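You operate a simulated robot arm through the tools that you are given. There is no shell and no other tool. Be economical: measure what you need, move in short steps, check, and stop when the job is done.

You are at the controls of a simulated robot arm. One attempt, no reset.

JOB
Put things in order on the island top. At the end: the green kale bag stands where the yellow brush stood; the yellow brush is on the cream board; the clear tumbler from the island top stands where the red stopper stood; the red stopper stands where the green kale bag stood; whatever was shut is shut again. Leave all else as you found it, and nothing knocked over.

The check looks at the end state, three seconds after you hand in, the way a careful person would. Anything else that was tipped, shoved, dropped, spilled or broken makes it a failure. Lids that push on must go on centred and level and be pressed home; caps that screw on are set level and turned clockwise until they are tight.

ROBOT AND FRAMES
A 6-joint arm with a two-finger parallel gripper, fixed in place. Base frame: the origin is at the foot of the arm, x ahead of it, y to its left, z up; the work surface is at about z = 0. Units: mm, rad, N and s.
With the tool pointing down near the work surface it reaches from about 160 to 420 mm from the base axis. Its first joint turns from -1.152 to 1.152 rad. Payload 1.57 kg.
The tool frame sits at the grasp point between the pads (the TCP): z along the fingers, y along the line on which they close. The tips reach 30 mm beyond it. Largest opening 80 mm; finger width 17, thickness 12; the body of the gripper, 40 by 82 mm, starts 80 mm behind the TCP.
Orientation is told as [roll, pitch, yaw] about the base's x, y, z axes, in that order, counted from this pose: with the fingers straight down and closing along the base's y, the tool's x points along the base's -x, its y along +y and its z along -z.

CONTROLS
- The arm moves only by the tool play_rows. Its argument "commands" is a list of rows, each a list of 7 numbers: the shift along the tool's x, y, z in units of 300 mm (1.0 is 300 mm), then the turn, a rotation vector about the tool's x, y, z in units of 120 degrees (1.0 is 120 degrees), then the gripper command, from -1 (shut) to 1 (fully open), values between in proportion. In form: [[tx, ty, tz, ax, ay, az, gripper], ...]. A call has 1 to 8 rows; each row is the pose to reach, as a shift and turn from the pose commanded when the call began, along the tool's axes at that moment. A call with a number of a shift or a turn outside -1 to 1 is refused whole. Each row takes 0.2 s and may step no farther than 50 mm and 0.15 rad from the row before; otherwise, or with a gripper value out of range, the whole call is refused. Where a pose cannot be reached the arm comes as near as it can. A force on the tool above 40 N (or 10 N above the force at the start of the call, whichever is more), or a blocked arm, ends the call early, and 0.2 s more pass. The fingers move at their own pace (about 153 mm/s each) and stop on an object; they squeeze with about 22 N. The grip force told is the motor's: it shows also when the fingers shut on nothing. Time passes only in rows, and 0.2 s behind the last, so rows that repeat a pose let the fingers close. The reply holds the time, the measured pose of the TCP, the force on the tool along the base axes, the opening and the grip force, in the units named above and with some noise.
- Cameras (640 x 400 px; columns grow to the right, rows downward): "scene" is fixed at [49.3, -332.7, 411]; the picture's right is [0.82, -0.57, 0.00], its down [-0.39, -0.56, -0.73] and it looks along [0.42, 0.60, -0.68] (base axes); focal length 220 px, centre (320, 200). "wrist" rides on the gripper at [72, -7, -122] in the tool frame; the picture's right is [0.09, 1.00, 0.00], its down [-0.84, 0.08, -0.54] and it looks along [-0.54, 0.05, 0.84] (tool axes); focal length 238 px, centre (320, 200). There is no depth. A picture from a camera that has moved, and an enlarged one, comes with that camera's place and axes in the base frame and with its lens.
- snapshot(camera): a new picture of that camera. No time passes.
- inspect(camera, box): a new picture of the part [left, top, right, bottom] of that camera's present view, enlarged. No time passes.
- job_done(): hands the job in; it is judged then, once.

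Go step by step. Nothing tells you positions but the pictures and the camera data: compare them with the known pose of the tool, close in by small moves and look again before you grip or let go. The budget is 120 turns and 84 pictures, counting those below and the enlarged ones. Unless the task says otherwise, let go and move clear before handing in, and close with one line.

The tools are called as a command line: name --pt "numbers of a row" for each row, then --argument value for the rest, lists and objects as JSON in quotes. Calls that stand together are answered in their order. play_rows: Moves the arm, as the interface text tells. Its arguments: {"type":"object","properties":{"commands":{"type":"array"}},"required":["commands"]} The other tools are called the same way: snapshot (camera) takes a picture; inspect (camera, box) takes an enlarged picture of a part of a camera's view; job_done () hands the job in.

At the start:

```text
time: 0.0
position: [229.4, -22.5, 251.1]
orientation: [0.001, -0.001, 0.001]
ft_force: [-0.1, -0.7, 0.0]
finger_gap: 80.0
grasp_force: 0.0
```

scene: 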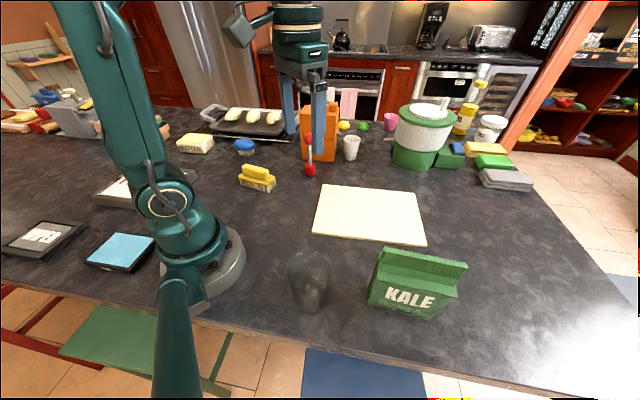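
wrist: 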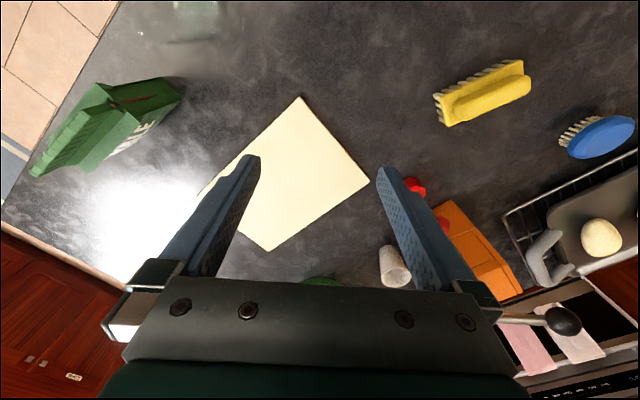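

I see the island with the kale bag front right, a clear tumbler near the front, the cream board in the middle, and the yellow brush and red stopper behind it. I'll enlarge the key areas before measuring.

inspect --camera "scene" --box '[220, 80, 380, 200]'

inspect --camera "scene" --box '[260, 220, 480, 350]'

inspect --camera "wrist" --box '[0, 0, 320, 200]'

inspect --camera "wrist" --box '[360, 40, 640, 300]'

```text
3.33 times, centred on (300, 140) of scene
camera zoom: at [49.3, -332.7, 411.0], right [0.82, -0.57, 0.0], down [-0.39, -0.56, -0.73], along [0.42, 0.6, -0.68], focal length 734 px, centre (387, 400)
```

zoom: 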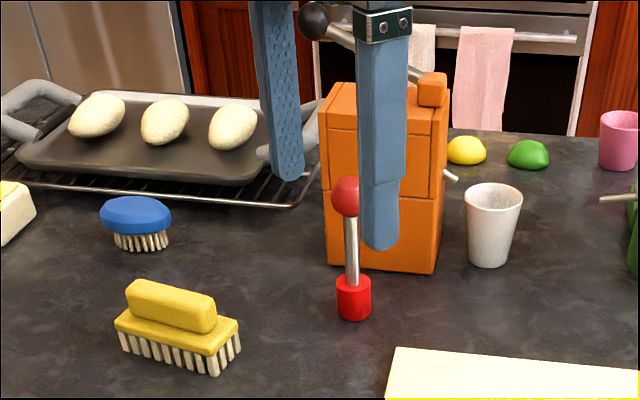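

```text
2.91 times, centred on (370, 285) of scene
camera zoom: at [49.3, -332.7, 411.0], right [0.82, -0.57, 0.0], down [-0.39, -0.56, -0.73], along [0.42, 0.6, -0.68], focal length 641 px, centre (174, -47)
```

zoom: 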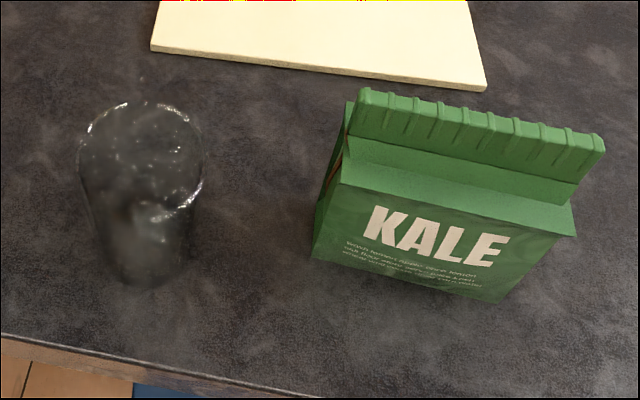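

```text
2.00 times, centred on (160, 100) of wrist
camera zoom: at [156.4, -28.3, 371.1], right [-0.09, 1.0, 0.0], down [0.84, 0.08, 0.54], along [0.54, 0.05, -0.84], focal length 477 px, centre (640, 400)
```

zoom: 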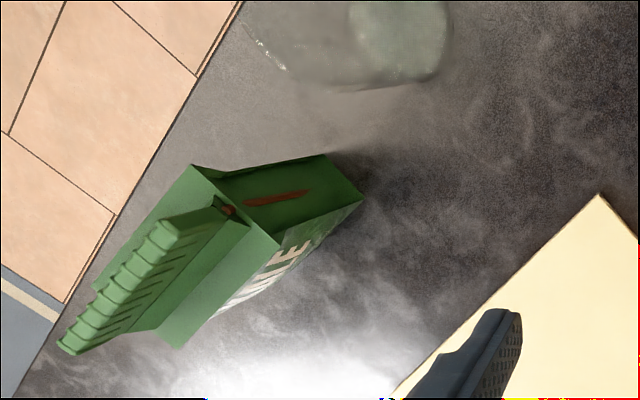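

```text
1.54 times, centred on (500, 170) of wrist
camera zoom: at [156.4, -28.3, 371.1], right [-0.09, 1.0, 0.0], down [0.84, 0.08, 0.54], along [0.54, 0.05, -0.84], focal length 367 px, centre (43, 246)
```

zoom: 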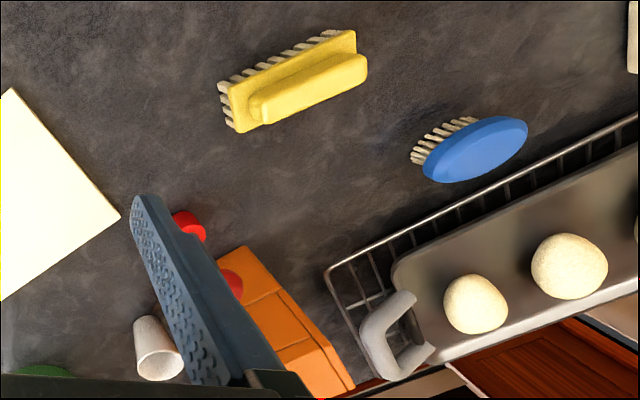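

The brush sits near (187, 188) with its long axis at about -56°, the stopper near (347, 148), the bag near (264, -276) and the tumbler near (128, -192). The board's near part is around (320, -45). I'll start by moving above the brush with the fingers turned across its width.

play_rows --pt "0.0175 0.0875 0.0167 0 0 0.0583 1" --pt "0.035 0.175 0.0333 0 0 0.1167 1" --pt "0.0525 0.2625 0.05 0 0 0.175 1" --pt "0.07 0.35 0.0667 0 0 0.2333 1" --pt "0.0875 0.4375 0.0833 0 0 0.2917 1" --pt "0.105 0.525 0.1 0 0 0.35 1" --pt "0.1225 0.6125 0.1167 0 0 0.4083 1" --pt "0.14 0.7 0.1333 0 0 0.4667 1"

snapshot --camera "wrist"

snapshot --camera "scene"

```text
time: 1.8
position: [185.1, 186.8, 209.4]
orientation: [0.0, 0.001, -0.978]
ft_force: [0.3, -0.2, -0.2]
finger_gap: 80.1
grasp_force: 0.1
```

```text
77 pictures are left
camera wrist: at [139.8, 243.5, 329.2], right [0.77, 0.63, 0.0], down [0.53, -0.65, 0.54], along [0.34, -0.42, -0.84], focal length 238 px, centre (320, 200)
```

wrist: 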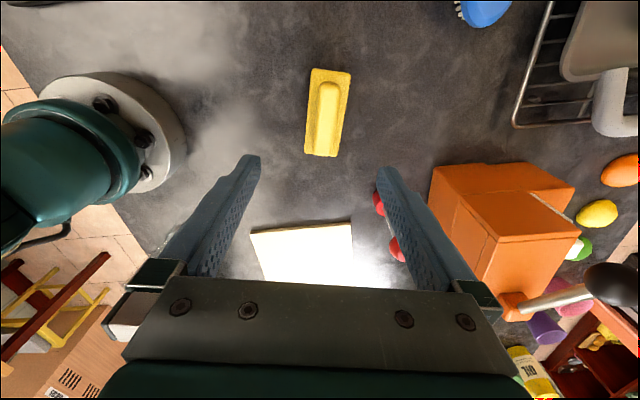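

```text
76 pictures are left
```

scene: 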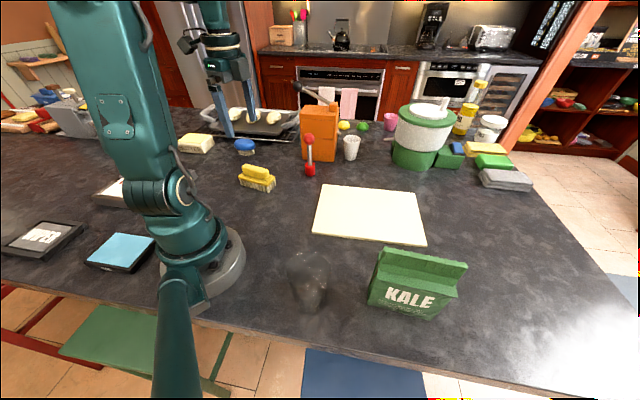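

The brush is centred below the gripper, about (190, 192), and the fingers are aligned across it. I'll go down part way and look again.

play_rows --pt "0.004 0.009 0.12 0 0 0 1" --pt "0.008 0.0177 0.24 0 0 0 1" --pt "0.008 0.0177 0.36 0 0 0 1" --pt "0.008 0.0177 0.36 0 0 0 1"

snapshot --camera "wrist"

inspect --camera "scene" --box '[190, 110, 350, 210]'

```text
time: 2.8
position: [190.8, 192.1, 102.7]
orientation: [-0.001, 0.001, -0.976]
ft_force: [-1.4, -0.4, 0.7]
finger_gap: 80.1
grasp_force: 0.0
```

```text
75 pictures are left
camera wrist: at [145.1, 249.6, 223.5], right [0.77, 0.63, 0.0], down [0.53, -0.65, 0.54], along [0.34, -0.42, -0.84], focal length 238 px, centre (320, 200)
```

wrist: 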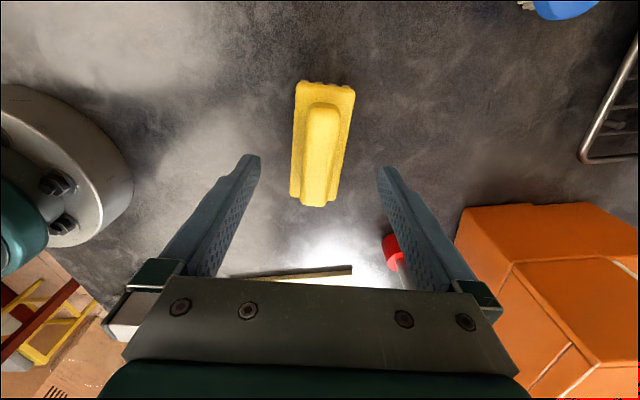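

```text
4.00 times, centred on (270, 160) of scene
camera zoom: at [49.3, -332.7, 411.0], right [0.82, -0.57, 0.0], down [-0.39, -0.56, -0.73], along [0.42, 0.6, -0.68], focal length 881 px, centre (520, 360)
```

zoom: 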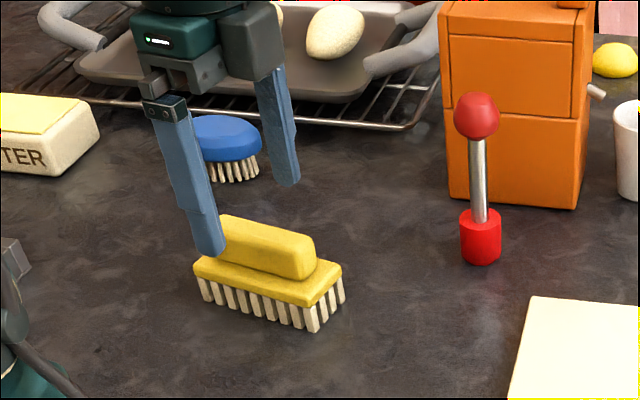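

The brush is centred between the fingers, so I go down to the block and grip it.

play_rows --pt "0.008 0 0.1 0 0 0 1" --pt "0.008 0 0.18 0 0 0 1" --pt "0.008 0 0.22 0 0 0 1" --pt "0.008 0 0.22 0 0 0 -0.2" --pt "0.008 0 0.22 0 0 0 -1" --pt "0.008 0 0.22 0 0 0 -1"

inspect --camera "scene" --box '[190, 110, 350, 210]'

```text
time: 4.2
position: [189.5, 194.5, 37.1]
orientation: [0.001, 0.001, -0.974]
ft_force: [-0.2, 0.4, -0.4]
finger_gap: 44.8
grasp_force: 22.2
```

```text
4.00 times, centred on (270, 160) of scene
camera zoom: at [49.3, -332.7, 411.0], right [0.82, -0.57, 0.0], down [-0.39, -0.56, -0.73], along [0.42, 0.6, -0.68], focal length 881 px, centre (520, 360)
```

zoom: 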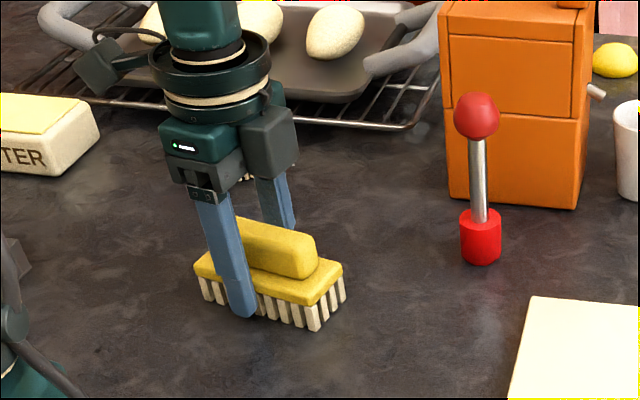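

The brush is gripped (44.8 mm wide) and it stood at about (189, 194). I'll lift it and carry it to above the board.

play_rows --pt "0 0 -0.1167 0 0 0 -1" --pt "0 0 -0.2333 0 0 0 -1" --pt "-0.1493 -0.0173 -0.2333 0 0 -0.018 -1" --pt "-0.2987 -0.0347 -0.2333 0 0 -0.036 -1" --pt "-0.448 -0.052 -0.2333 0 0 -0.054 -1" --pt "-0.5973 -0.0693 -0.2333 0 0 -0.072 -1" --pt "-0.7467 -0.0867 -0.2333 0 0 -0.09 -1" --pt "-0.896 -0.104 -0.2333 0 0 -0.108 -1"

snapshot --camera "wrist"

snapshot --camera "scene"

```text
time: 6.0
position: [309.4, -50.2, 105.7]
orientation: [-0.001, 0.0, -0.751]
ft_force: [-0.3, 0.5, -1.3]
finger_gap: 44.5
grasp_force: 21.7
```

```text
72 pictures are left
camera wrist: at [252.9, -4.9, 225.2], right [0.61, 0.79, 0.0], down [0.67, -0.51, 0.54], along [0.43, -0.33, -0.84], focal length 238 px, centre (320, 200)
```

wrist: 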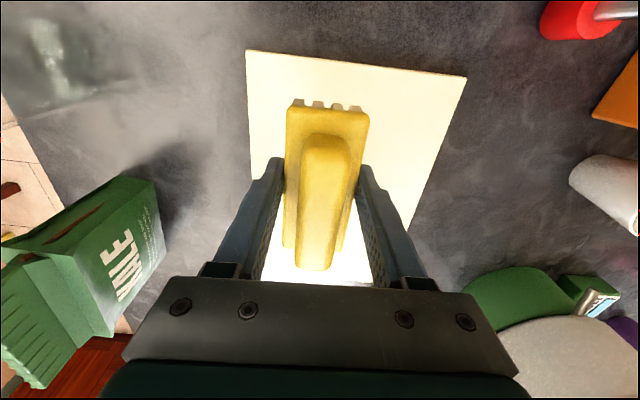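

```text
71 pictures are left
```

scene: 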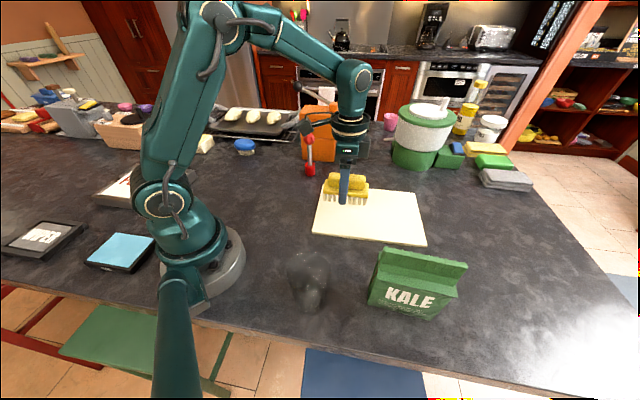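

The brush hangs over the board with a good margin on every side. I'll lower it close to the board.

play_rows --pt "0 0 0.1 0 0 0 -1" --pt "0 0 0.15 0 0 0 -1" --pt "0 0 0.18 0 0 0 -1" --pt "0 0 0.18 0 0 0 -1"

inspect --camera "scene" --box '[300, 140, 440, 250]'

```text
time: 7.0
position: [312.4, -47.8, 50.6]
orientation: [0.0, 0.001, -0.751]
ft_force: [0.8, -0.1, -1.1]
finger_gap: 44.7
grasp_force: 22.2
```

```text
3.64 times, centred on (370, 195) of scene
camera zoom: at [49.3, -332.7, 411.0], right [0.82, -0.57, 0.0], down [-0.39, -0.56, -0.73], along [0.42, 0.6, -0.68], focal length 801 px, centre (138, 218)
```

zoom: 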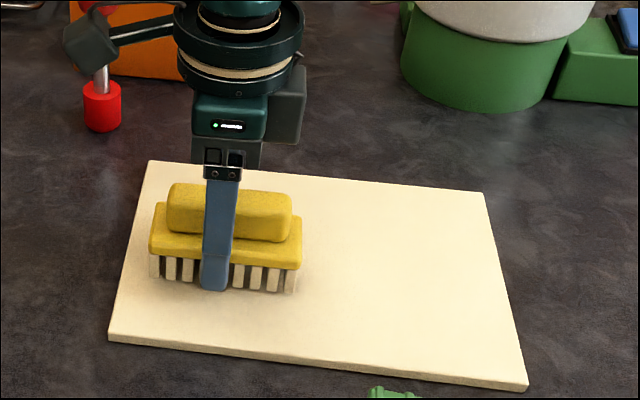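

The brush is a few mm above the board. I'll lower in fine steps until it touches.

play_rows --pt "0 0 0.005 0 0 0 -1" --pt "0 0 0.01 0 0 0 -1" --pt "0 0 0.013 0 0 0 -1" --pt "0 0 0.013 0 0 0 -1"

```text
time: 8.0
position: [311.6, -45.5, 48.3]
orientation: [0.001, 0.002, -0.749]
ft_force: [-0.3, 0.2, 0.2]
finger_gap: 44.8
grasp_force: 21.9
```

play_rows --pt "0 0 0.004 0 0 0 -1" --pt "0 0 0.008 0 0 0 -1" --pt "0 0 0.008 0 0 0 -1"

inspect --camera "scene" --box '[320, 160, 400, 220]'

```text
time: 8.8
position: [312.0, -44.2, 46.8]
orientation: [0.0, -0.002, -0.751]
ft_force: [-3.5, -2.1, 17.6]
finger_gap: 44.5
grasp_force: 21.6
```

```text
6.67 times, centred on (360, 190) of scene
camera zoom: at [49.2, -332.6, 411.0], right [0.82, -0.57, 0.0], down [-0.39, -0.56, -0.73], along [0.42, 0.6, -0.68], focal length 1468 px, centre (53, 267)
```

zoom: 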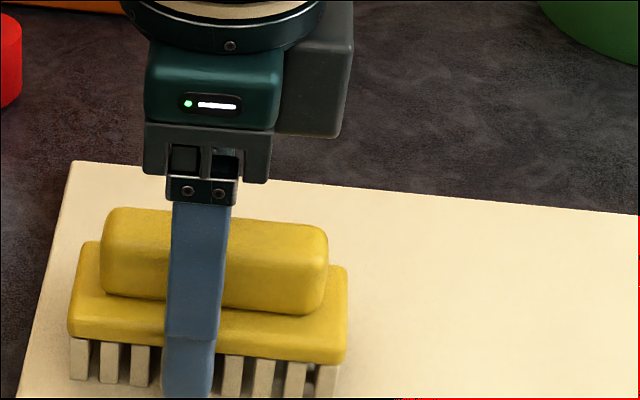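

The brush touches down (17 N). I release it and rise straight up.

play_rows --pt "0 0 -0.003 0 0 0 -0.2" --pt "0 0 -0.003 0 0 0 0.6" --pt "0 0 -0.003 0 0 0 1" --pt "0 0 -0.1 0 0 0 1" --pt "0 0 -0.25 0 0 0 1" --pt "0 0 -0.4 0 0 0 1" --pt "0 0 -0.55 0 0 0 1" --pt "0 0 -0.7 0 0 0 1"

snapshot --camera "scene"

snapshot --camera "wrist"

```text
time: 10.6
position: [311.3, -45.5, 260.2]
orientation: [-0.001, 0.002, -0.75]
ft_force: [0.2, 0.4, -0.4]
finger_gap: 80.1
grasp_force: 0.0
```

```text
68 pictures are left
```

scene: 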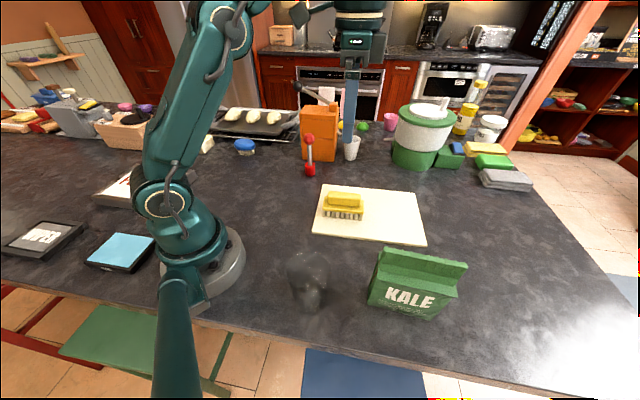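

```text
67 pictures are left
camera wrist: at [254.5, -0.5, 380.7], right [0.61, 0.79, 0.0], down [0.67, -0.51, 0.54], along [0.43, -0.33, -0.84], focal length 238 px, centre (320, 200)
```

wrist: 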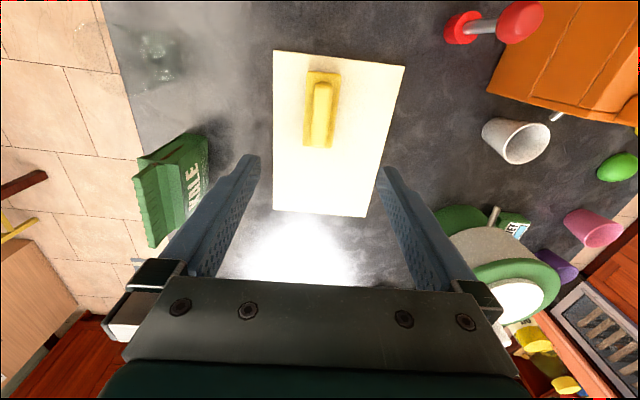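

The brush lies on the board, upright on its bristles. Next I go above the kale bag with the fingers across its depth.

play_rows --pt "-0.0677 -0.1117 0 0 0 0.007 1" --pt "-0.1353 -0.2233 0 0 0 0.014 1" --pt "-0.203 -0.335 0 0 0 0.021 1" --pt "-0.2707 -0.4467 0 0 0 0.028 1" --pt "-0.3383 -0.5583 0 0 0 0.035 1" --pt "-0.406 -0.67 0 0 0 0.042 1" --pt "-0.406 -0.67 0 0 0 0.042 1"

snapshot --camera "wrist"

inspect --camera "scene" --box '[270, 180, 510, 330]'

```text
time: 12.2
position: [240.4, -250.1, 235.4]
orientation: [0.0, -0.002, -0.837]
ft_force: [0.4, 1.0, 0.8]
finger_gap: 79.9
grasp_force: 0.1
out of reach, approached as far as the arm can: row 4, 5, 6, 7
```

```text
66 pictures are left
camera wrist: at [187.5, -200.1, 356.1], right [0.68, 0.73, 0.0], down [0.62, -0.57, 0.54], along [0.4, -0.37, -0.84], focal length 238 px, centre (320, 200)
```

wrist: 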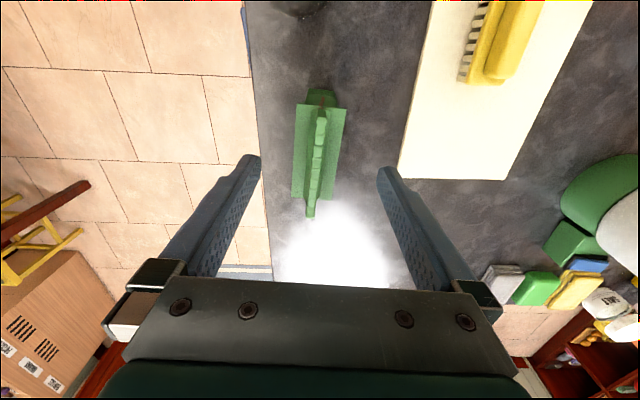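

```text
2.67 times, centred on (390, 255) of scene
camera zoom: at [49.3, -332.7, 411.0], right [0.82, -0.57, 0.0], down [-0.39, -0.56, -0.73], along [0.42, 0.6, -0.68], focal length 587 px, centre (133, 53)
```

zoom: 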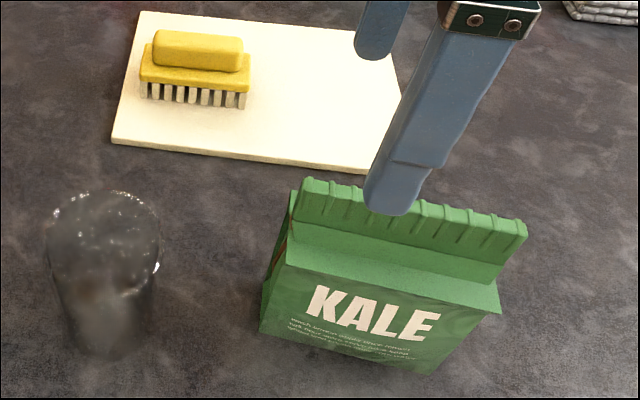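

The bag's height leaves the arm short at this altitude, but the gripper is already in line with the bag's crest. I'll enlarge to pin down its height and centre.

inspect --camera "wrist" --box '[250, 70, 410, 230]'

```text
2.50 times, centred on (330, 150) of wrist
camera zoom: at [187.5, -200.1, 356.1], right [0.68, 0.73, 0.0], down [0.62, -0.57, 0.54], along [0.4, -0.37, -0.84], focal length 596 px, centre (295, 325)
```

zoom: 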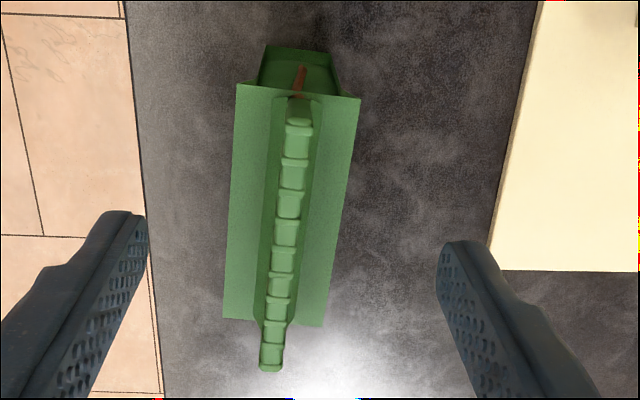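

The bag flares to about 52 mm at its shoulder (z≈100), with an upright crest about 10 mm thick from z≈110 to 152, and its centre is near (262, -276). I'll grip the crest, going down first with the fingers straddling it.

play_rows --pt "0 0 0.1 0 0 0 1" --pt "0 0 0.2 0 0 0 1" --pt "0 0 0.2 0 0 0 1"

snapshot --camera "wrist"

```text
time: 13.0
position: [240.0, -249.1, 174.8]
orientation: [0.0, -0.002, -0.838]
ft_force: [-0.9, -0.1, 0.1]
finger_gap: 80.0
grasp_force: 0.0
```

```text
63 pictures are left
camera wrist: at [187.1, -199.6, 295.5], right [0.68, 0.73, 0.0], down [0.62, -0.57, 0.54], along [0.4, -0.37, -0.84], focal length 238 px, centre (320, 200)
```

wrist: 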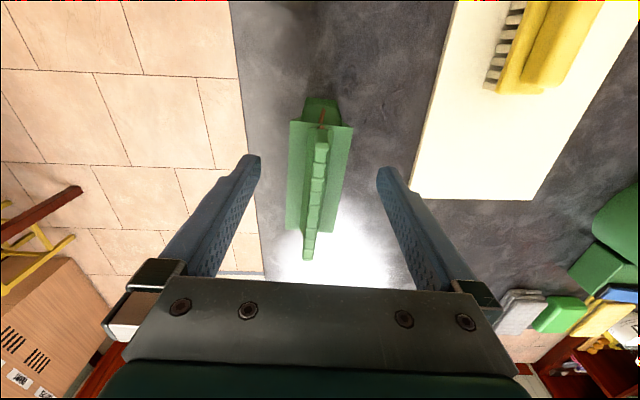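

The crest is still well between the fingers. I'll move out along it to the bag's middle, lower to z≈143, and look before closing.

play_rows --pt "-0.05 -0.005 0.03 0 0 0 1" --pt "-0.1 -0.009 0.06 0 0 0 1" --pt "-0.1 -0.009 0.105 0 0 0 1" --pt "-0.1 -0.009 0.105 0 0 0 1"

inspect --camera "scene" --box '[340, 190, 500, 330]'

snapshot --camera "wrist"

```text
time: 14.0
position: [260.1, -273.9, 143.4]
orientation: [0.0, 0.0, -0.838]
ft_force: [0.0, 0.4, 0.2]
finger_gap: 80.0
grasp_force: 0.0
```

```text
2.86 times, centred on (420, 260) of scene
camera zoom: at [49.3, -332.7, 411.0], right [0.82, -0.57, 0.0], down [-0.39, -0.56, -0.73], along [0.42, 0.6, -0.68], focal length 629 px, centre (34, 29)
```

zoom: 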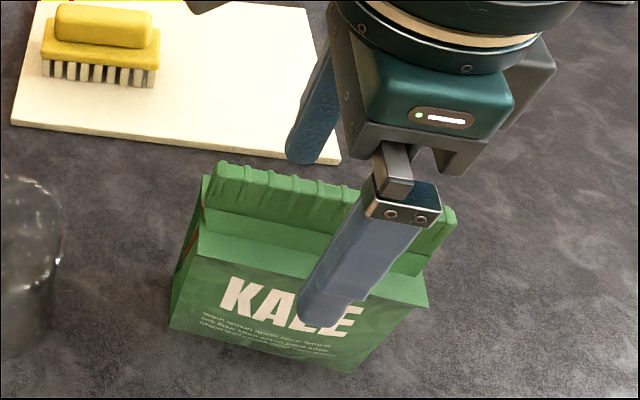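

```text
61 pictures are left
camera wrist: at [207.4, -223.7, 264.1], right [0.68, 0.73, 0.0], down [0.62, -0.57, 0.54], along [0.4, -0.37, -0.84], focal length 238 px, centre (320, 200)
```

wrist: 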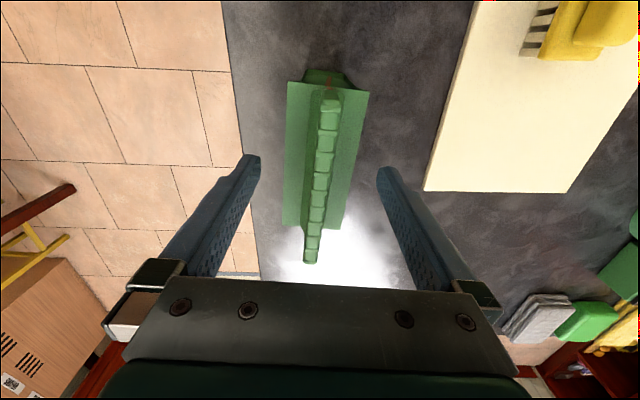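

The TCP lies on the crest at the bag's middle, so I close the fingers.

play_rows --pt "0 0 0 0 0 0 0" --pt "0 0 0 0 0 0 -1" --pt "0 0 0 0 0 0 -1" --pt "0 0 0 0 0 0 -1"

inspect --camera "scene" --box '[340, 190, 500, 330]'

```text
time: 15.1
position: [260.7, -273.5, 147.7]
orientation: [-0.001, -0.008, -0.839]
ft_force: [-2.4, 5.1, 27.3]
finger_gap: 14.7
grasp_force: 22.5
stopped in row 4: the force on the tool passed its limit (the readings are from after the stop); the commanded pose is now the measured one
```

```text
2.86 times, centred on (420, 260) of scene
camera zoom: at [49.2, -332.6, 411.1], right [0.82, -0.57, 0.0], down [-0.39, -0.56, -0.73], along [0.42, 0.6, -0.68], focal length 629 px, centre (34, 29)
```

zoom: 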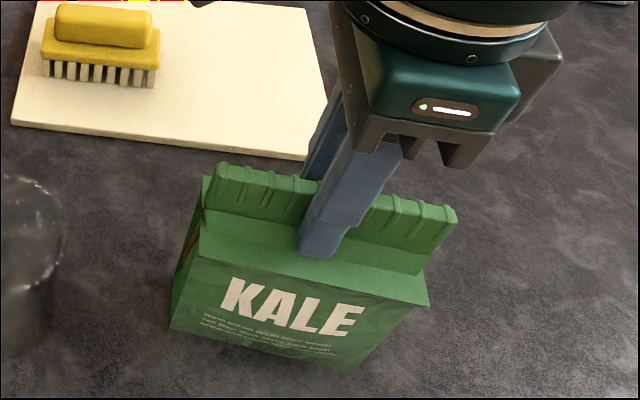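

The fingers hold the crest (14.7 mm), though they rest on the bag's roof a little. I'll lift slightly and draw back toward the board side, away from the tumbler.

play_rows --pt "0 0 -0.02 0 0 0 -1" --pt "0 0 -0.05 0 0 0 -1" --pt "0.05 0.045 -0.06 0 0 0 -1" --pt "0.1 0.09 -0.08 0 0 0 -1" --pt "0.15 0.135 -0.12 0 0 0 -1" --pt "0.2 0.18 -0.16 0 0 0 -1"

snapshot --camera "scene"

```text
time: 16.5
position: [258.6, -193.9, 194.0]
orientation: [0.0, -0.004, -0.838]
ft_force: [-0.6, 0.3, -4.4]
finger_gap: 8.7
grasp_force: 22.0
```

```text
59 pictures are left
```

scene: 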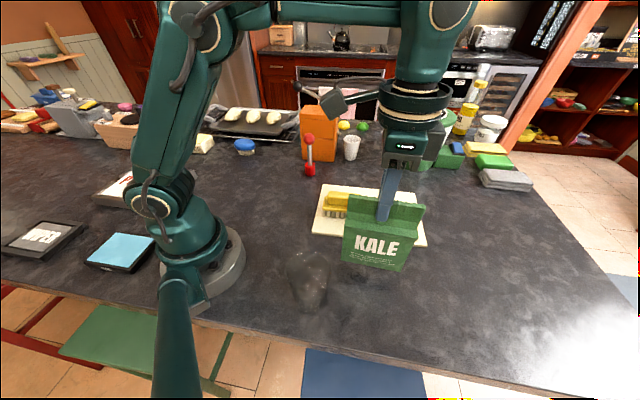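

The bag hangs upright with its bottom at about z 45. I'll raise it clear of the brush and carry it halfway to the brush's old place.

play_rows --pt "0 0 -0.08 0 0 0 -1" --pt "0 0 -0.15 0 0 0 -1" --pt "0.093 0.0577 -0.15 0 0 0 -1" --pt "0.186 0.1153 -0.15 0 0 0 -1" --pt "0.28 0.173 -0.15 0 0 0 -1" --pt "0.373 0.2307 -0.15 0 0 0 -1" --pt "0.466 0.2883 -0.15 0 0 0 -1" --pt "0.559 0.346 -0.15 0 0 0 -1"

play_rows --pt "0.093 0.0577 0 0 0 0 -1" --pt "0.186 0.1153 0 0 0 0 -1" --pt "0.28 0.173 0 0 0 0 -1" --pt "0.373 0.2307 0 0 0 0 -1" --pt "0.466 0.2883 0 0 0 0 -1" --pt "0.559 0.346 0 0 0 0 -1" --pt "0.559 0.346 0 0 0 0 -1"

snapshot --camera "scene"

snapshot --camera "wrist"

```text
time: 18.3
position: [227.1, -0.0, 236.3]
orientation: [-0.002, -0.006, -0.839]
ft_force: [-0.4, 0.3, -3.9]
finger_gap: 8.9
grasp_force: 21.9
```

```text
time: 19.9
position: [191.4, 197.2, 239.3]
orientation: [-0.002, -0.005, -0.84]
ft_force: [0.0, -0.6, -3.7]
finger_gap: 8.6
grasp_force: 22.0
```

```text
58 pictures are left
```

scene: 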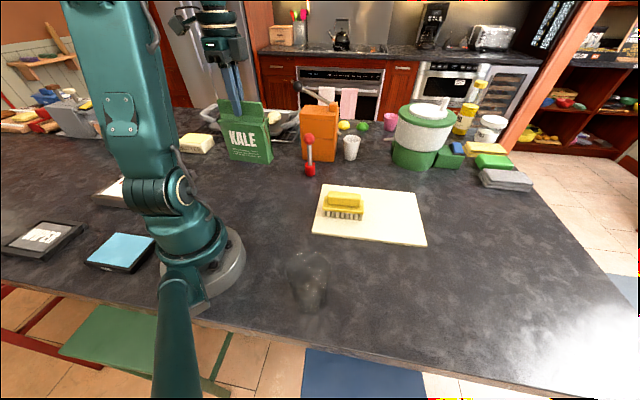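

```text
57 pictures are left
camera wrist: at [137.8, 246.4, 359.5], right [0.68, 0.73, 0.0], down [0.62, -0.57, 0.55], along [0.4, -0.37, -0.84], focal length 238 px, centre (320, 200)
```

wrist: 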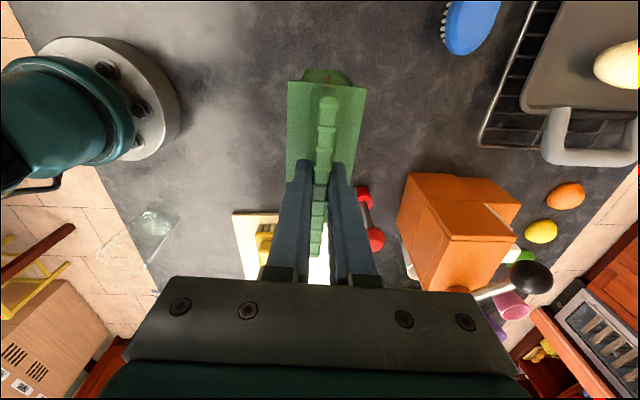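

The bag is above the brush's old place. I'll correct by a few millimetres and lower it to just above the counter.

play_rows --pt "0.002 -0.013 0.1 0 0 0 -1" --pt "0.002 -0.013 0.18 0 0 0 -1" --pt "0.002 -0.013 0.24 0 0 0 -1" --pt "0.002 -0.013 0.24 0 0 0 -1"

inspect --camera "scene" --box '[190, 80, 350, 210]'

```text
time: 20.9
position: [186.5, 192.5, 164.2]
orientation: [-0.001, -0.006, -0.838]
ft_force: [-0.3, 0.4, -3.8]
finger_gap: 8.7
grasp_force: 21.7
```

```text
3.08 times, centred on (270, 145) of scene
camera zoom: at [49.3, -332.6, 411.0], right [0.82, -0.57, 0.0], down [-0.39, -0.56, -0.73], along [0.42, 0.6, -0.68], focal length 678 px, centre (474, 369)
```

zoom: 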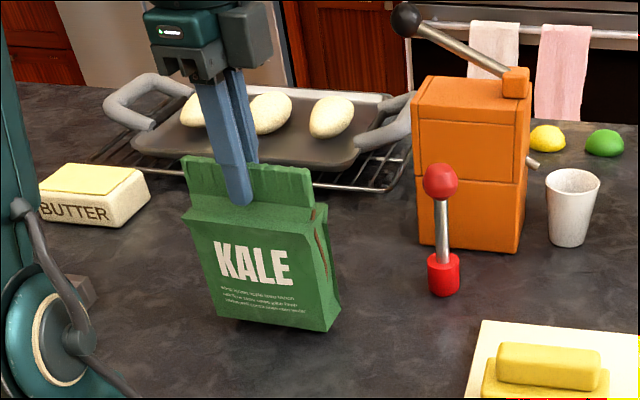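

play_rows --pt "0 0 0.012 0 0 0 -1" --pt "0 0 0.02 0 0 0 -1" --pt "0 0 0.026 0 0 0 -1" --pt "0 0 0.031 0 0 0 -1" --pt "0 0 0.036 0 0 0 -1" --pt "0 0 0.041 0 0 0 -1" --pt "0 0 0.041 0 0 0 -1"

```text
time: 22.5
position: [187.3, 194.4, 151.6]
orientation: [-0.001, -0.005, -0.838]
ft_force: [1.3, -0.8, -5.3]
finger_gap: 8.8
grasp_force: 21.8
```

play_rows --pt "0 0 0.004 0 0 0 -1" --pt "0 0 0.008 0 0 0 -1" --pt "0 0 0.011 0 0 0 -1" --pt "0 0 0.011 0 0 0 -1"

inspect --camera "scene" --box '[210, 100, 310, 200]'

```text
time: 23.3
position: [187.9, 192.5, 149.9]
orientation: [0.001, -0.005, -0.838]
ft_force: [-1.7, -2.2, 4.0]
finger_gap: 8.9
grasp_force: 22.3
stopped in row 3: the force on the tool passed its limit (the readings are from after the stop); the commanded pose is now the measured one
```

```text
4.00 times, centred on (260, 150) of scene
camera zoom: at [49.3, -332.7, 411.0], right [0.82, -0.57, 0.0], down [-0.39, -0.56, -0.73], along [0.42, 0.6, -0.68], focal length 881 px, centre (560, 400)
```

zoom: 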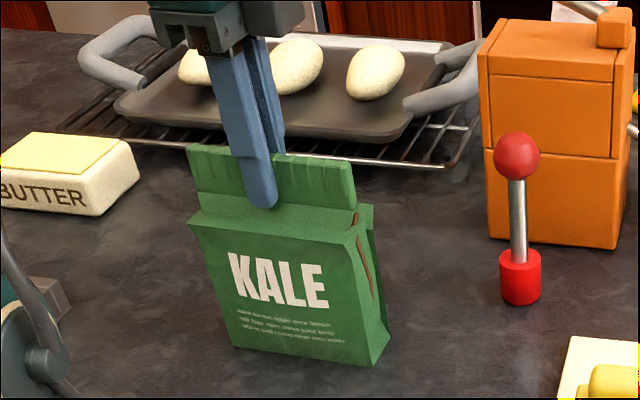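

The bag's base touches the counter at the brush's old spot. I'll settle it, open, and rise.

play_rows --pt "0 0 0.003 0 0 0 -1" --pt "0 0 0.003 0 0 0 -0.5" --pt "0 0 0.0 0 0 0 0.5" --pt "0 0 0 0 0 0 1" --pt "0 0 -0.1 0 0 0 1" --pt "0 0 -0.2 0 0 0 1" --pt "0 0 -0.35 0 0 0 1"

snapshot --camera "scene"

snapshot --camera "wrist"

```text
time: 24.9
position: [187.2, 195.5, 256.1]
orientation: [0.002, -0.006, -0.838]
ft_force: [1.2, -0.3, 0.1]
finger_gap: 79.6
grasp_force: 0.1
```

```text
54 pictures are left
```

scene: 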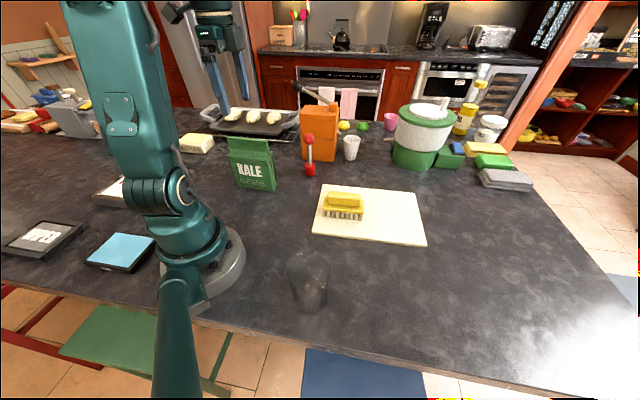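

```text
53 pictures are left
camera wrist: at [133.8, 245.6, 376.2], right [0.68, 0.73, 0.0], down [0.61, -0.57, 0.55], along [0.4, -0.37, -0.84], focal length 238 px, centre (320, 200)
```

wrist: 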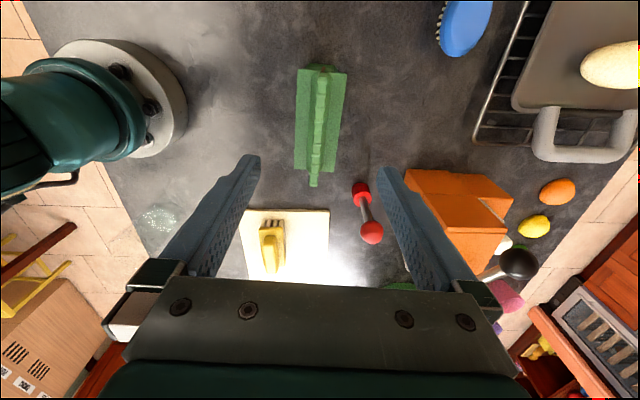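

The bag stands where the brush stood. Next is the stopper at about (345, 150), with its ball at z≈118, so I move above it with a turned wrist to stay clear of the orange box.

play_rows --pt "-0.0773 0.0477 0.03 0 0 -0.0508 1" --pt "-0.1547 0.0953 0.07 0 0 -0.1015 1" --pt "-0.232 0.143 0.12 0 0 -0.1523 1" --pt "-0.3093 0.1907 0.17 0 0 -0.2031 1" --pt "-0.3867 0.2383 0.22 0 0 -0.2538 1" --pt "-0.464 0.286 0.27 0 0 -0.3046 1" --pt "-0.464 0.286 0.27 0 0 -0.3046 1"

snapshot --camera "wrist"

inspect --camera "scene" --box '[220, 60, 400, 200]'

```text
time: 26.5
position: [344.9, 149.8, 173.6]
orientation: [-0.002, -0.006, -0.201]
ft_force: [1.1, -0.2, 0.7]
finger_gap: 79.9
grasp_force: 0.2
```

```text
52 pictures are left
camera wrist: at [273.0, 157.4, 294.5], right [0.11, 0.99, 0.0], down [0.83, -0.09, 0.55], along [0.54, -0.06, -0.84], focal length 238 px, centre (320, 200)
```

wrist: 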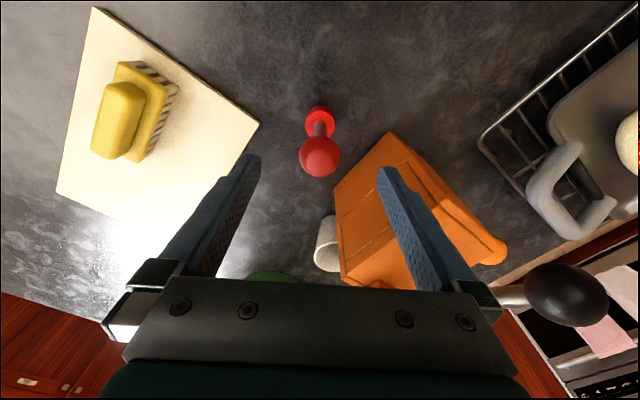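

```text
2.86 times, centred on (310, 130) of scene
camera zoom: at [49.3, -332.7, 411.0], right [0.82, -0.57, 0.0], down [-0.39, -0.56, -0.73], along [0.42, 0.6, -0.68], focal length 629 px, centre (349, 400)
```

zoom: 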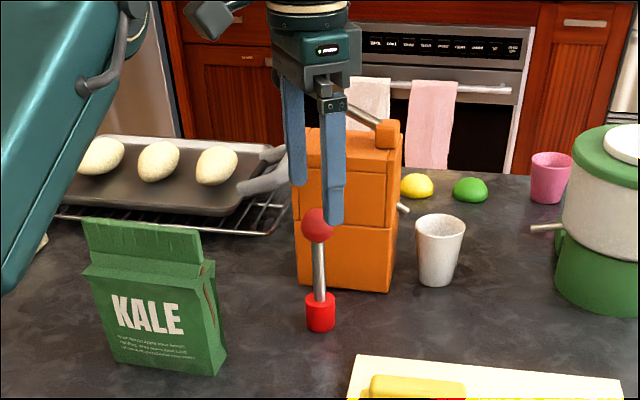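

The ball is centred under the gripper, so I lower to its middle and close gently.

play_rows --pt "0 0 0.08 0 0 0 1" --pt "0.0 0 0.15 0 0 0 1" --pt "0 0 0.19 0 0 0 1" --pt "0 0 0.19 0 0 0 1"

snapshot --camera "wrist"

inspect --camera "scene" --box '[260, 90, 380, 190]'

```text
time: 27.5
position: [347.2, 148.7, 117.5]
orientation: [-0.001, -0.004, -0.201]
ft_force: [-1.1, -0.1, 0.4]
finger_gap: 80.0
grasp_force: 0.2
```

```text
50 pictures are left
camera wrist: at [273.9, 156.5, 238.4], right [0.11, 0.99, 0.0], down [0.83, -0.09, 0.55], along [0.54, -0.06, -0.84], focal length 238 px, centre (320, 200)
```

wrist: 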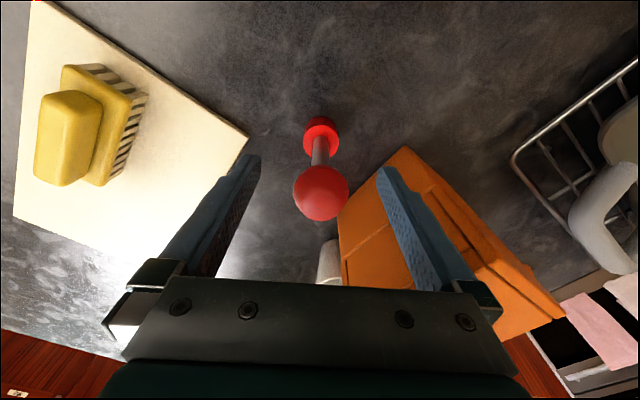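

```text
4.00 times, centred on (320, 140) of scene
camera zoom: at [49.3, -332.7, 411.0], right [0.82, -0.57, 0.0], down [-0.39, -0.56, -0.73], along [0.42, 0.6, -0.68], focal length 881 px, centre (320, 440)
```

zoom: 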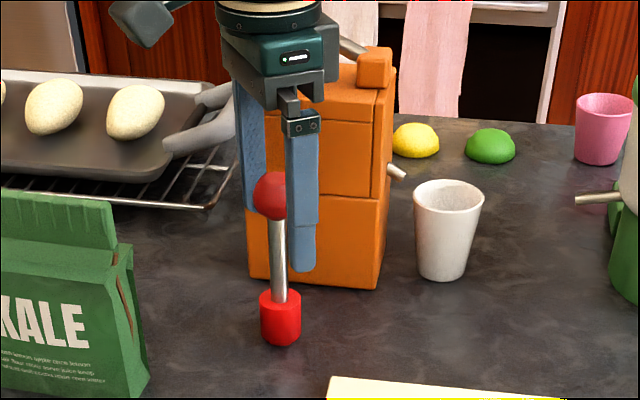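

The TCP coincides with the ball in both views. I close on it and lift.

play_rows --pt "0 0 0 0 0 0 0.1" --pt "0 0 0 0 0 0 -1" --pt "0 0 0 0 0 0 -1" --pt "0 0 0 0 0 0 -1" --pt "0 0 -0.03 0 0 0 -1" --pt "0 0 -0.07 0 0 0 -1"

inspect --camera "scene" --box '[260, 90, 380, 190]'

```text
time: 28.9
position: [344.7, 146.4, 139.4]
orientation: [0.001, -0.005, -0.201]
ft_force: [0.0, -0.3, -1.5]
finger_gap: 31.7
grasp_force: 22.0
```

```text
4.00 times, centred on (320, 140) of scene
camera zoom: at [49.3, -332.7, 411.0], right [0.82, -0.57, 0.0], down [-0.39, -0.56, -0.73], along [0.42, 0.6, -0.68], focal length 881 px, centre (320, 440)
```

zoom: 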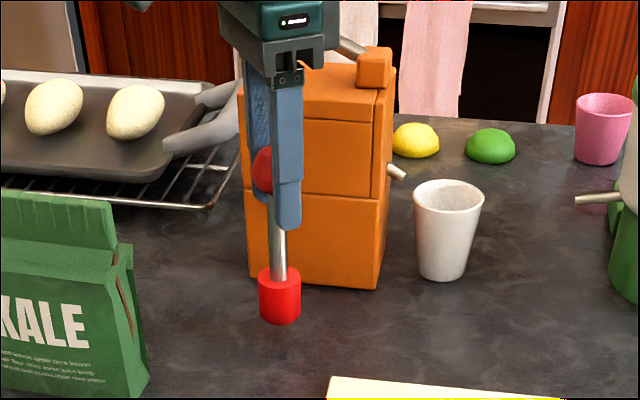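

The stopper hangs straight from the gripper. I'll raise it and carry it over the board toward the bag's old place.

play_rows --pt "0.02 -0.04 -0.1 0 0 0 -1" --pt "0.03 -0.16 -0.18 0 0 0 -1" --pt "0.035 -0.3 -0.253 0 0 0 -1" --pt "0.04 -0.43 -0.253 0 0 0 -1" --pt "0.042 -0.55 -0.253 0 0 0 -1" --pt "0.045 -0.67 -0.253 0 0 0 -1" --pt "0.045 -0.782 -0.253 0 0 0 -1"

snapshot --camera "scene"

```text
time: 30.5
position: [282.8, -82.8, 214.5]
orientation: [-0.001, -0.005, -0.198]
ft_force: [0.3, -0.1, -0.5]
finger_gap: 31.8
grasp_force: 22.5
```

```text
47 pictures are left
```

scene: 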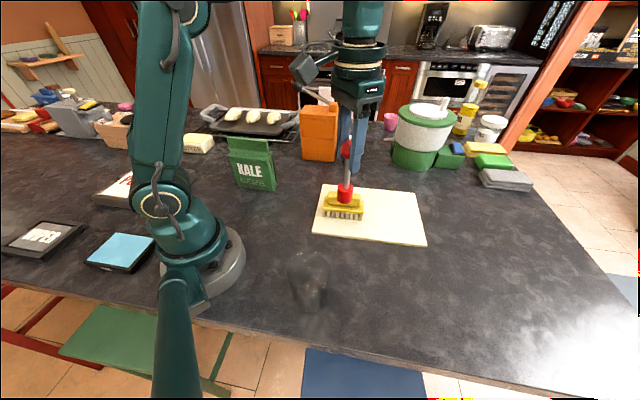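

play_rows --pt "-0.01 -0.11 0.01 0 0 0 -1" --pt "-0.02 -0.22 0.03 0 0 0 -1" --pt "-0.03 -0.33 0.06 0 0 0 -1" --pt "-0.04 -0.44 0.1 0 0 0 -1" --pt "-0.05 -0.55 0.14 0 0 0 -1" --pt "-0.06 -0.644 0.18 0 0 0 -1" --pt "-0.06 -0.644 0.2 0 0 0 -1" --pt "-0.06 -0.644 0.2 0 0 0 -1"

inspect --camera "scene" --box '[260, 180, 500, 330]'

snapshot --camera "wrist"

```text
time: 32.3
position: [263.7, -273.4, 154.3]
orientation: [0.0, -0.005, -0.201]
ft_force: [-0.3, -0.4, -0.6]
finger_gap: 31.7
grasp_force: 21.5
```

```text
2.67 times, centred on (380, 255) of scene
camera zoom: at [49.3, -332.7, 411.0], right [0.82, -0.57, 0.0], down [-0.39, -0.56, -0.73], along [0.42, 0.6, -0.68], focal length 587 px, centre (160, 53)
```

zoom: 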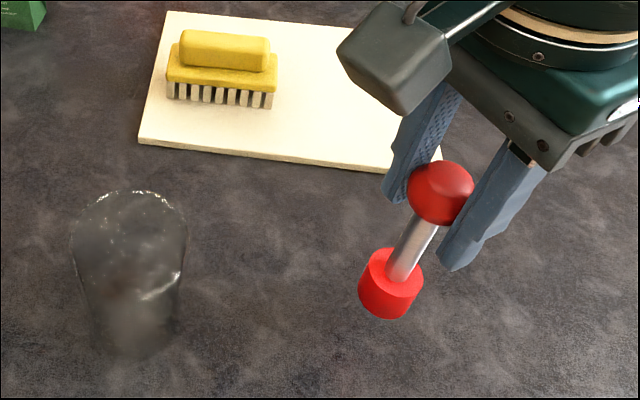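

```text
45 pictures are left
camera wrist: at [191.2, -264.6, 274.2], right [0.11, 0.99, 0.0], down [0.83, -0.09, 0.55], along [0.54, -0.06, -0.84], focal length 238 px, centre (320, 200)
```

wrist: 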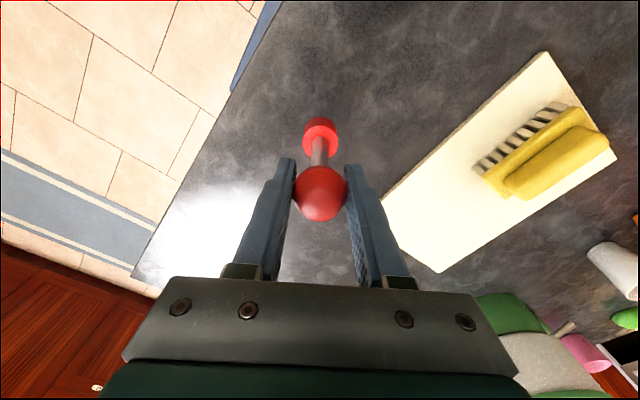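

The stopper hangs vertically at the bag's old place. I'll lower it in shrinking steps.

play_rows --pt "0 -0.003 0.05 0 0 0 -1" --pt "0 -0.003 0.09 0 0 0 -1" --pt "0 -0.003 0.105 0 0 0 -1" --pt "0 -0.003 0.112 0 0 0 -1" --pt "0 -0.003 0.118 0 0 0 -1" --pt "0 -0.003 0.118 0 0 0 -1"

inspect --camera "scene" --box '[340, 220, 500, 330]'

```text
time: 33.7
position: [264.3, -274.1, 119.3]
orientation: [0.0, -0.005, -0.201]
ft_force: [0.3, -0.1, -0.5]
finger_gap: 31.7
grasp_force: 21.8
```

```text
3.64 times, centred on (420, 275) of scene
camera zoom: at [49.3, -332.7, 411.0], right [0.82, -0.57, 0.0], down [-0.39, -0.56, -0.73], along [0.42, 0.6, -0.68], focal length 801 px, centre (-44, -73)
```

zoom: 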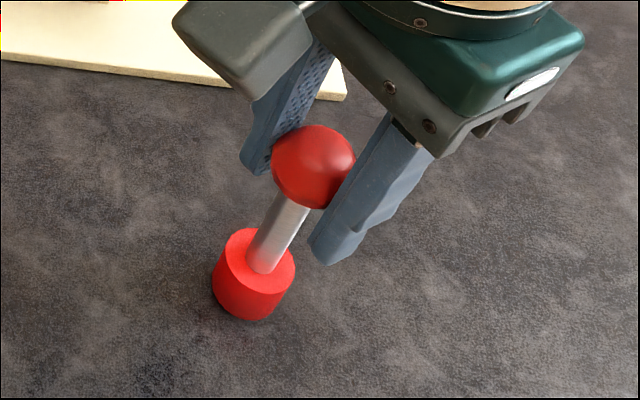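

play_rows --pt "0 0 0.003 0 0 0 -1" --pt "0 0 0.006 0 0 0 -1" --pt "0 0 0.008 0 0 0 -1" --pt "0 0 0.008 0 0 0 -1"

```text
time: 34.7
position: [263.4, -274.5, 118.4]
orientation: [-0.002, -0.006, -0.198]
ft_force: [-2.3, 3.2, 14.0]
finger_gap: 31.6
grasp_force: 22.6
```

It has touched down (14 N). I'll ease off, open and rise.

play_rows --pt "0 0 0.005 0 0 0 -1" --pt "0 0 0.005 0 0 0 -0.1" --pt "0 0 0.005 0 0 0 0.5" --pt "0 0 0.005 0 0 0 1" --pt "0 0 -0.05 0 0 0 1" --pt "0 0 -0.1 0 0 0 1" --pt "0 0 -0.2 0 0 0 1"

snapshot --camera "scene"

snapshot --camera "wrist"

```text
time: 36.3
position: [259.8, -274.2, 175.9]
orientation: [0.0, -0.005, -0.2]
ft_force: [0.5, -0.2, 0.2]
finger_gap: 80.1
grasp_force: 0.0
```

```text
43 pictures are left
```

scene: 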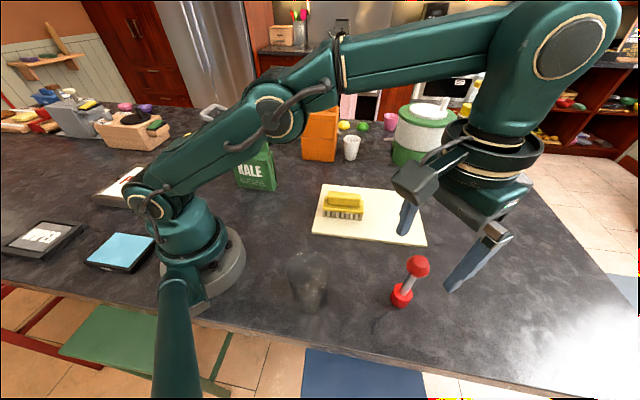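

```text
42 pictures are left
camera wrist: at [188.5, -265.9, 296.5], right [0.11, 0.99, 0.0], down [0.83, -0.09, 0.55], along [0.54, -0.06, -0.84], focal length 238 px, centre (320, 200)
```

wrist: 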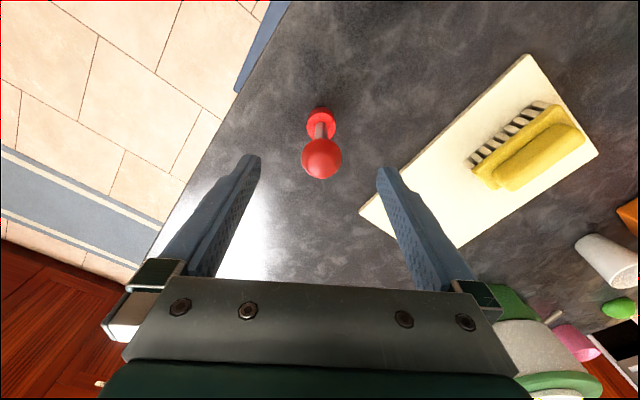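

The stopper stands upright at the bag's old place. Now I go above the clear tumbler near (128, -192) to look at it.

play_rows --pt "0.03 0.01 -0.06 0 0 0.03 1" --pt "0.1 0.037 -0.13 0 0 0.08 1" --pt "0.2 0.074 -0.19 0 0 0.13 1" --pt "0.3 0.11 -0.23 0 0 0.18 1" --pt "0.4 0.147 -0.25 0 0 0.23 1" --pt "0.486 0.18 -0.25 0 0 0.2865 1" --pt "0.486 0.18 -0.25 0 0 0.2865 1"

snapshot --camera "scene"

snapshot --camera "wrist"

```text
time: 37.9
position: [130.9, -193.5, 251.3]
orientation: [0.002, -0.007, -0.802]
ft_force: [-0.2, -0.4, 0.5]
finger_gap: 80.0
grasp_force: 0.0
```

```text
41 pictures are left
```

scene: 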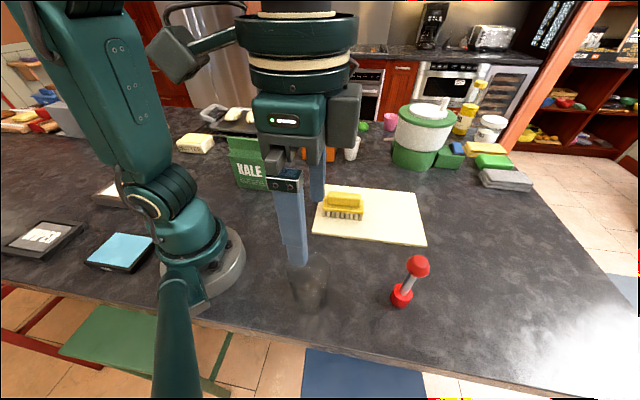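

```text
40 pictures are left
camera wrist: at [75.4, -144.3, 371.5], right [0.65, 0.76, 0.0], down [0.63, -0.55, 0.55], along [0.42, -0.35, -0.84], focal length 238 px, centre (320, 200)
```

wrist: 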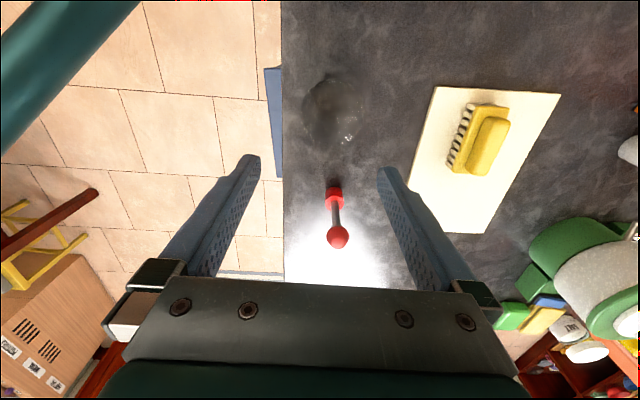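

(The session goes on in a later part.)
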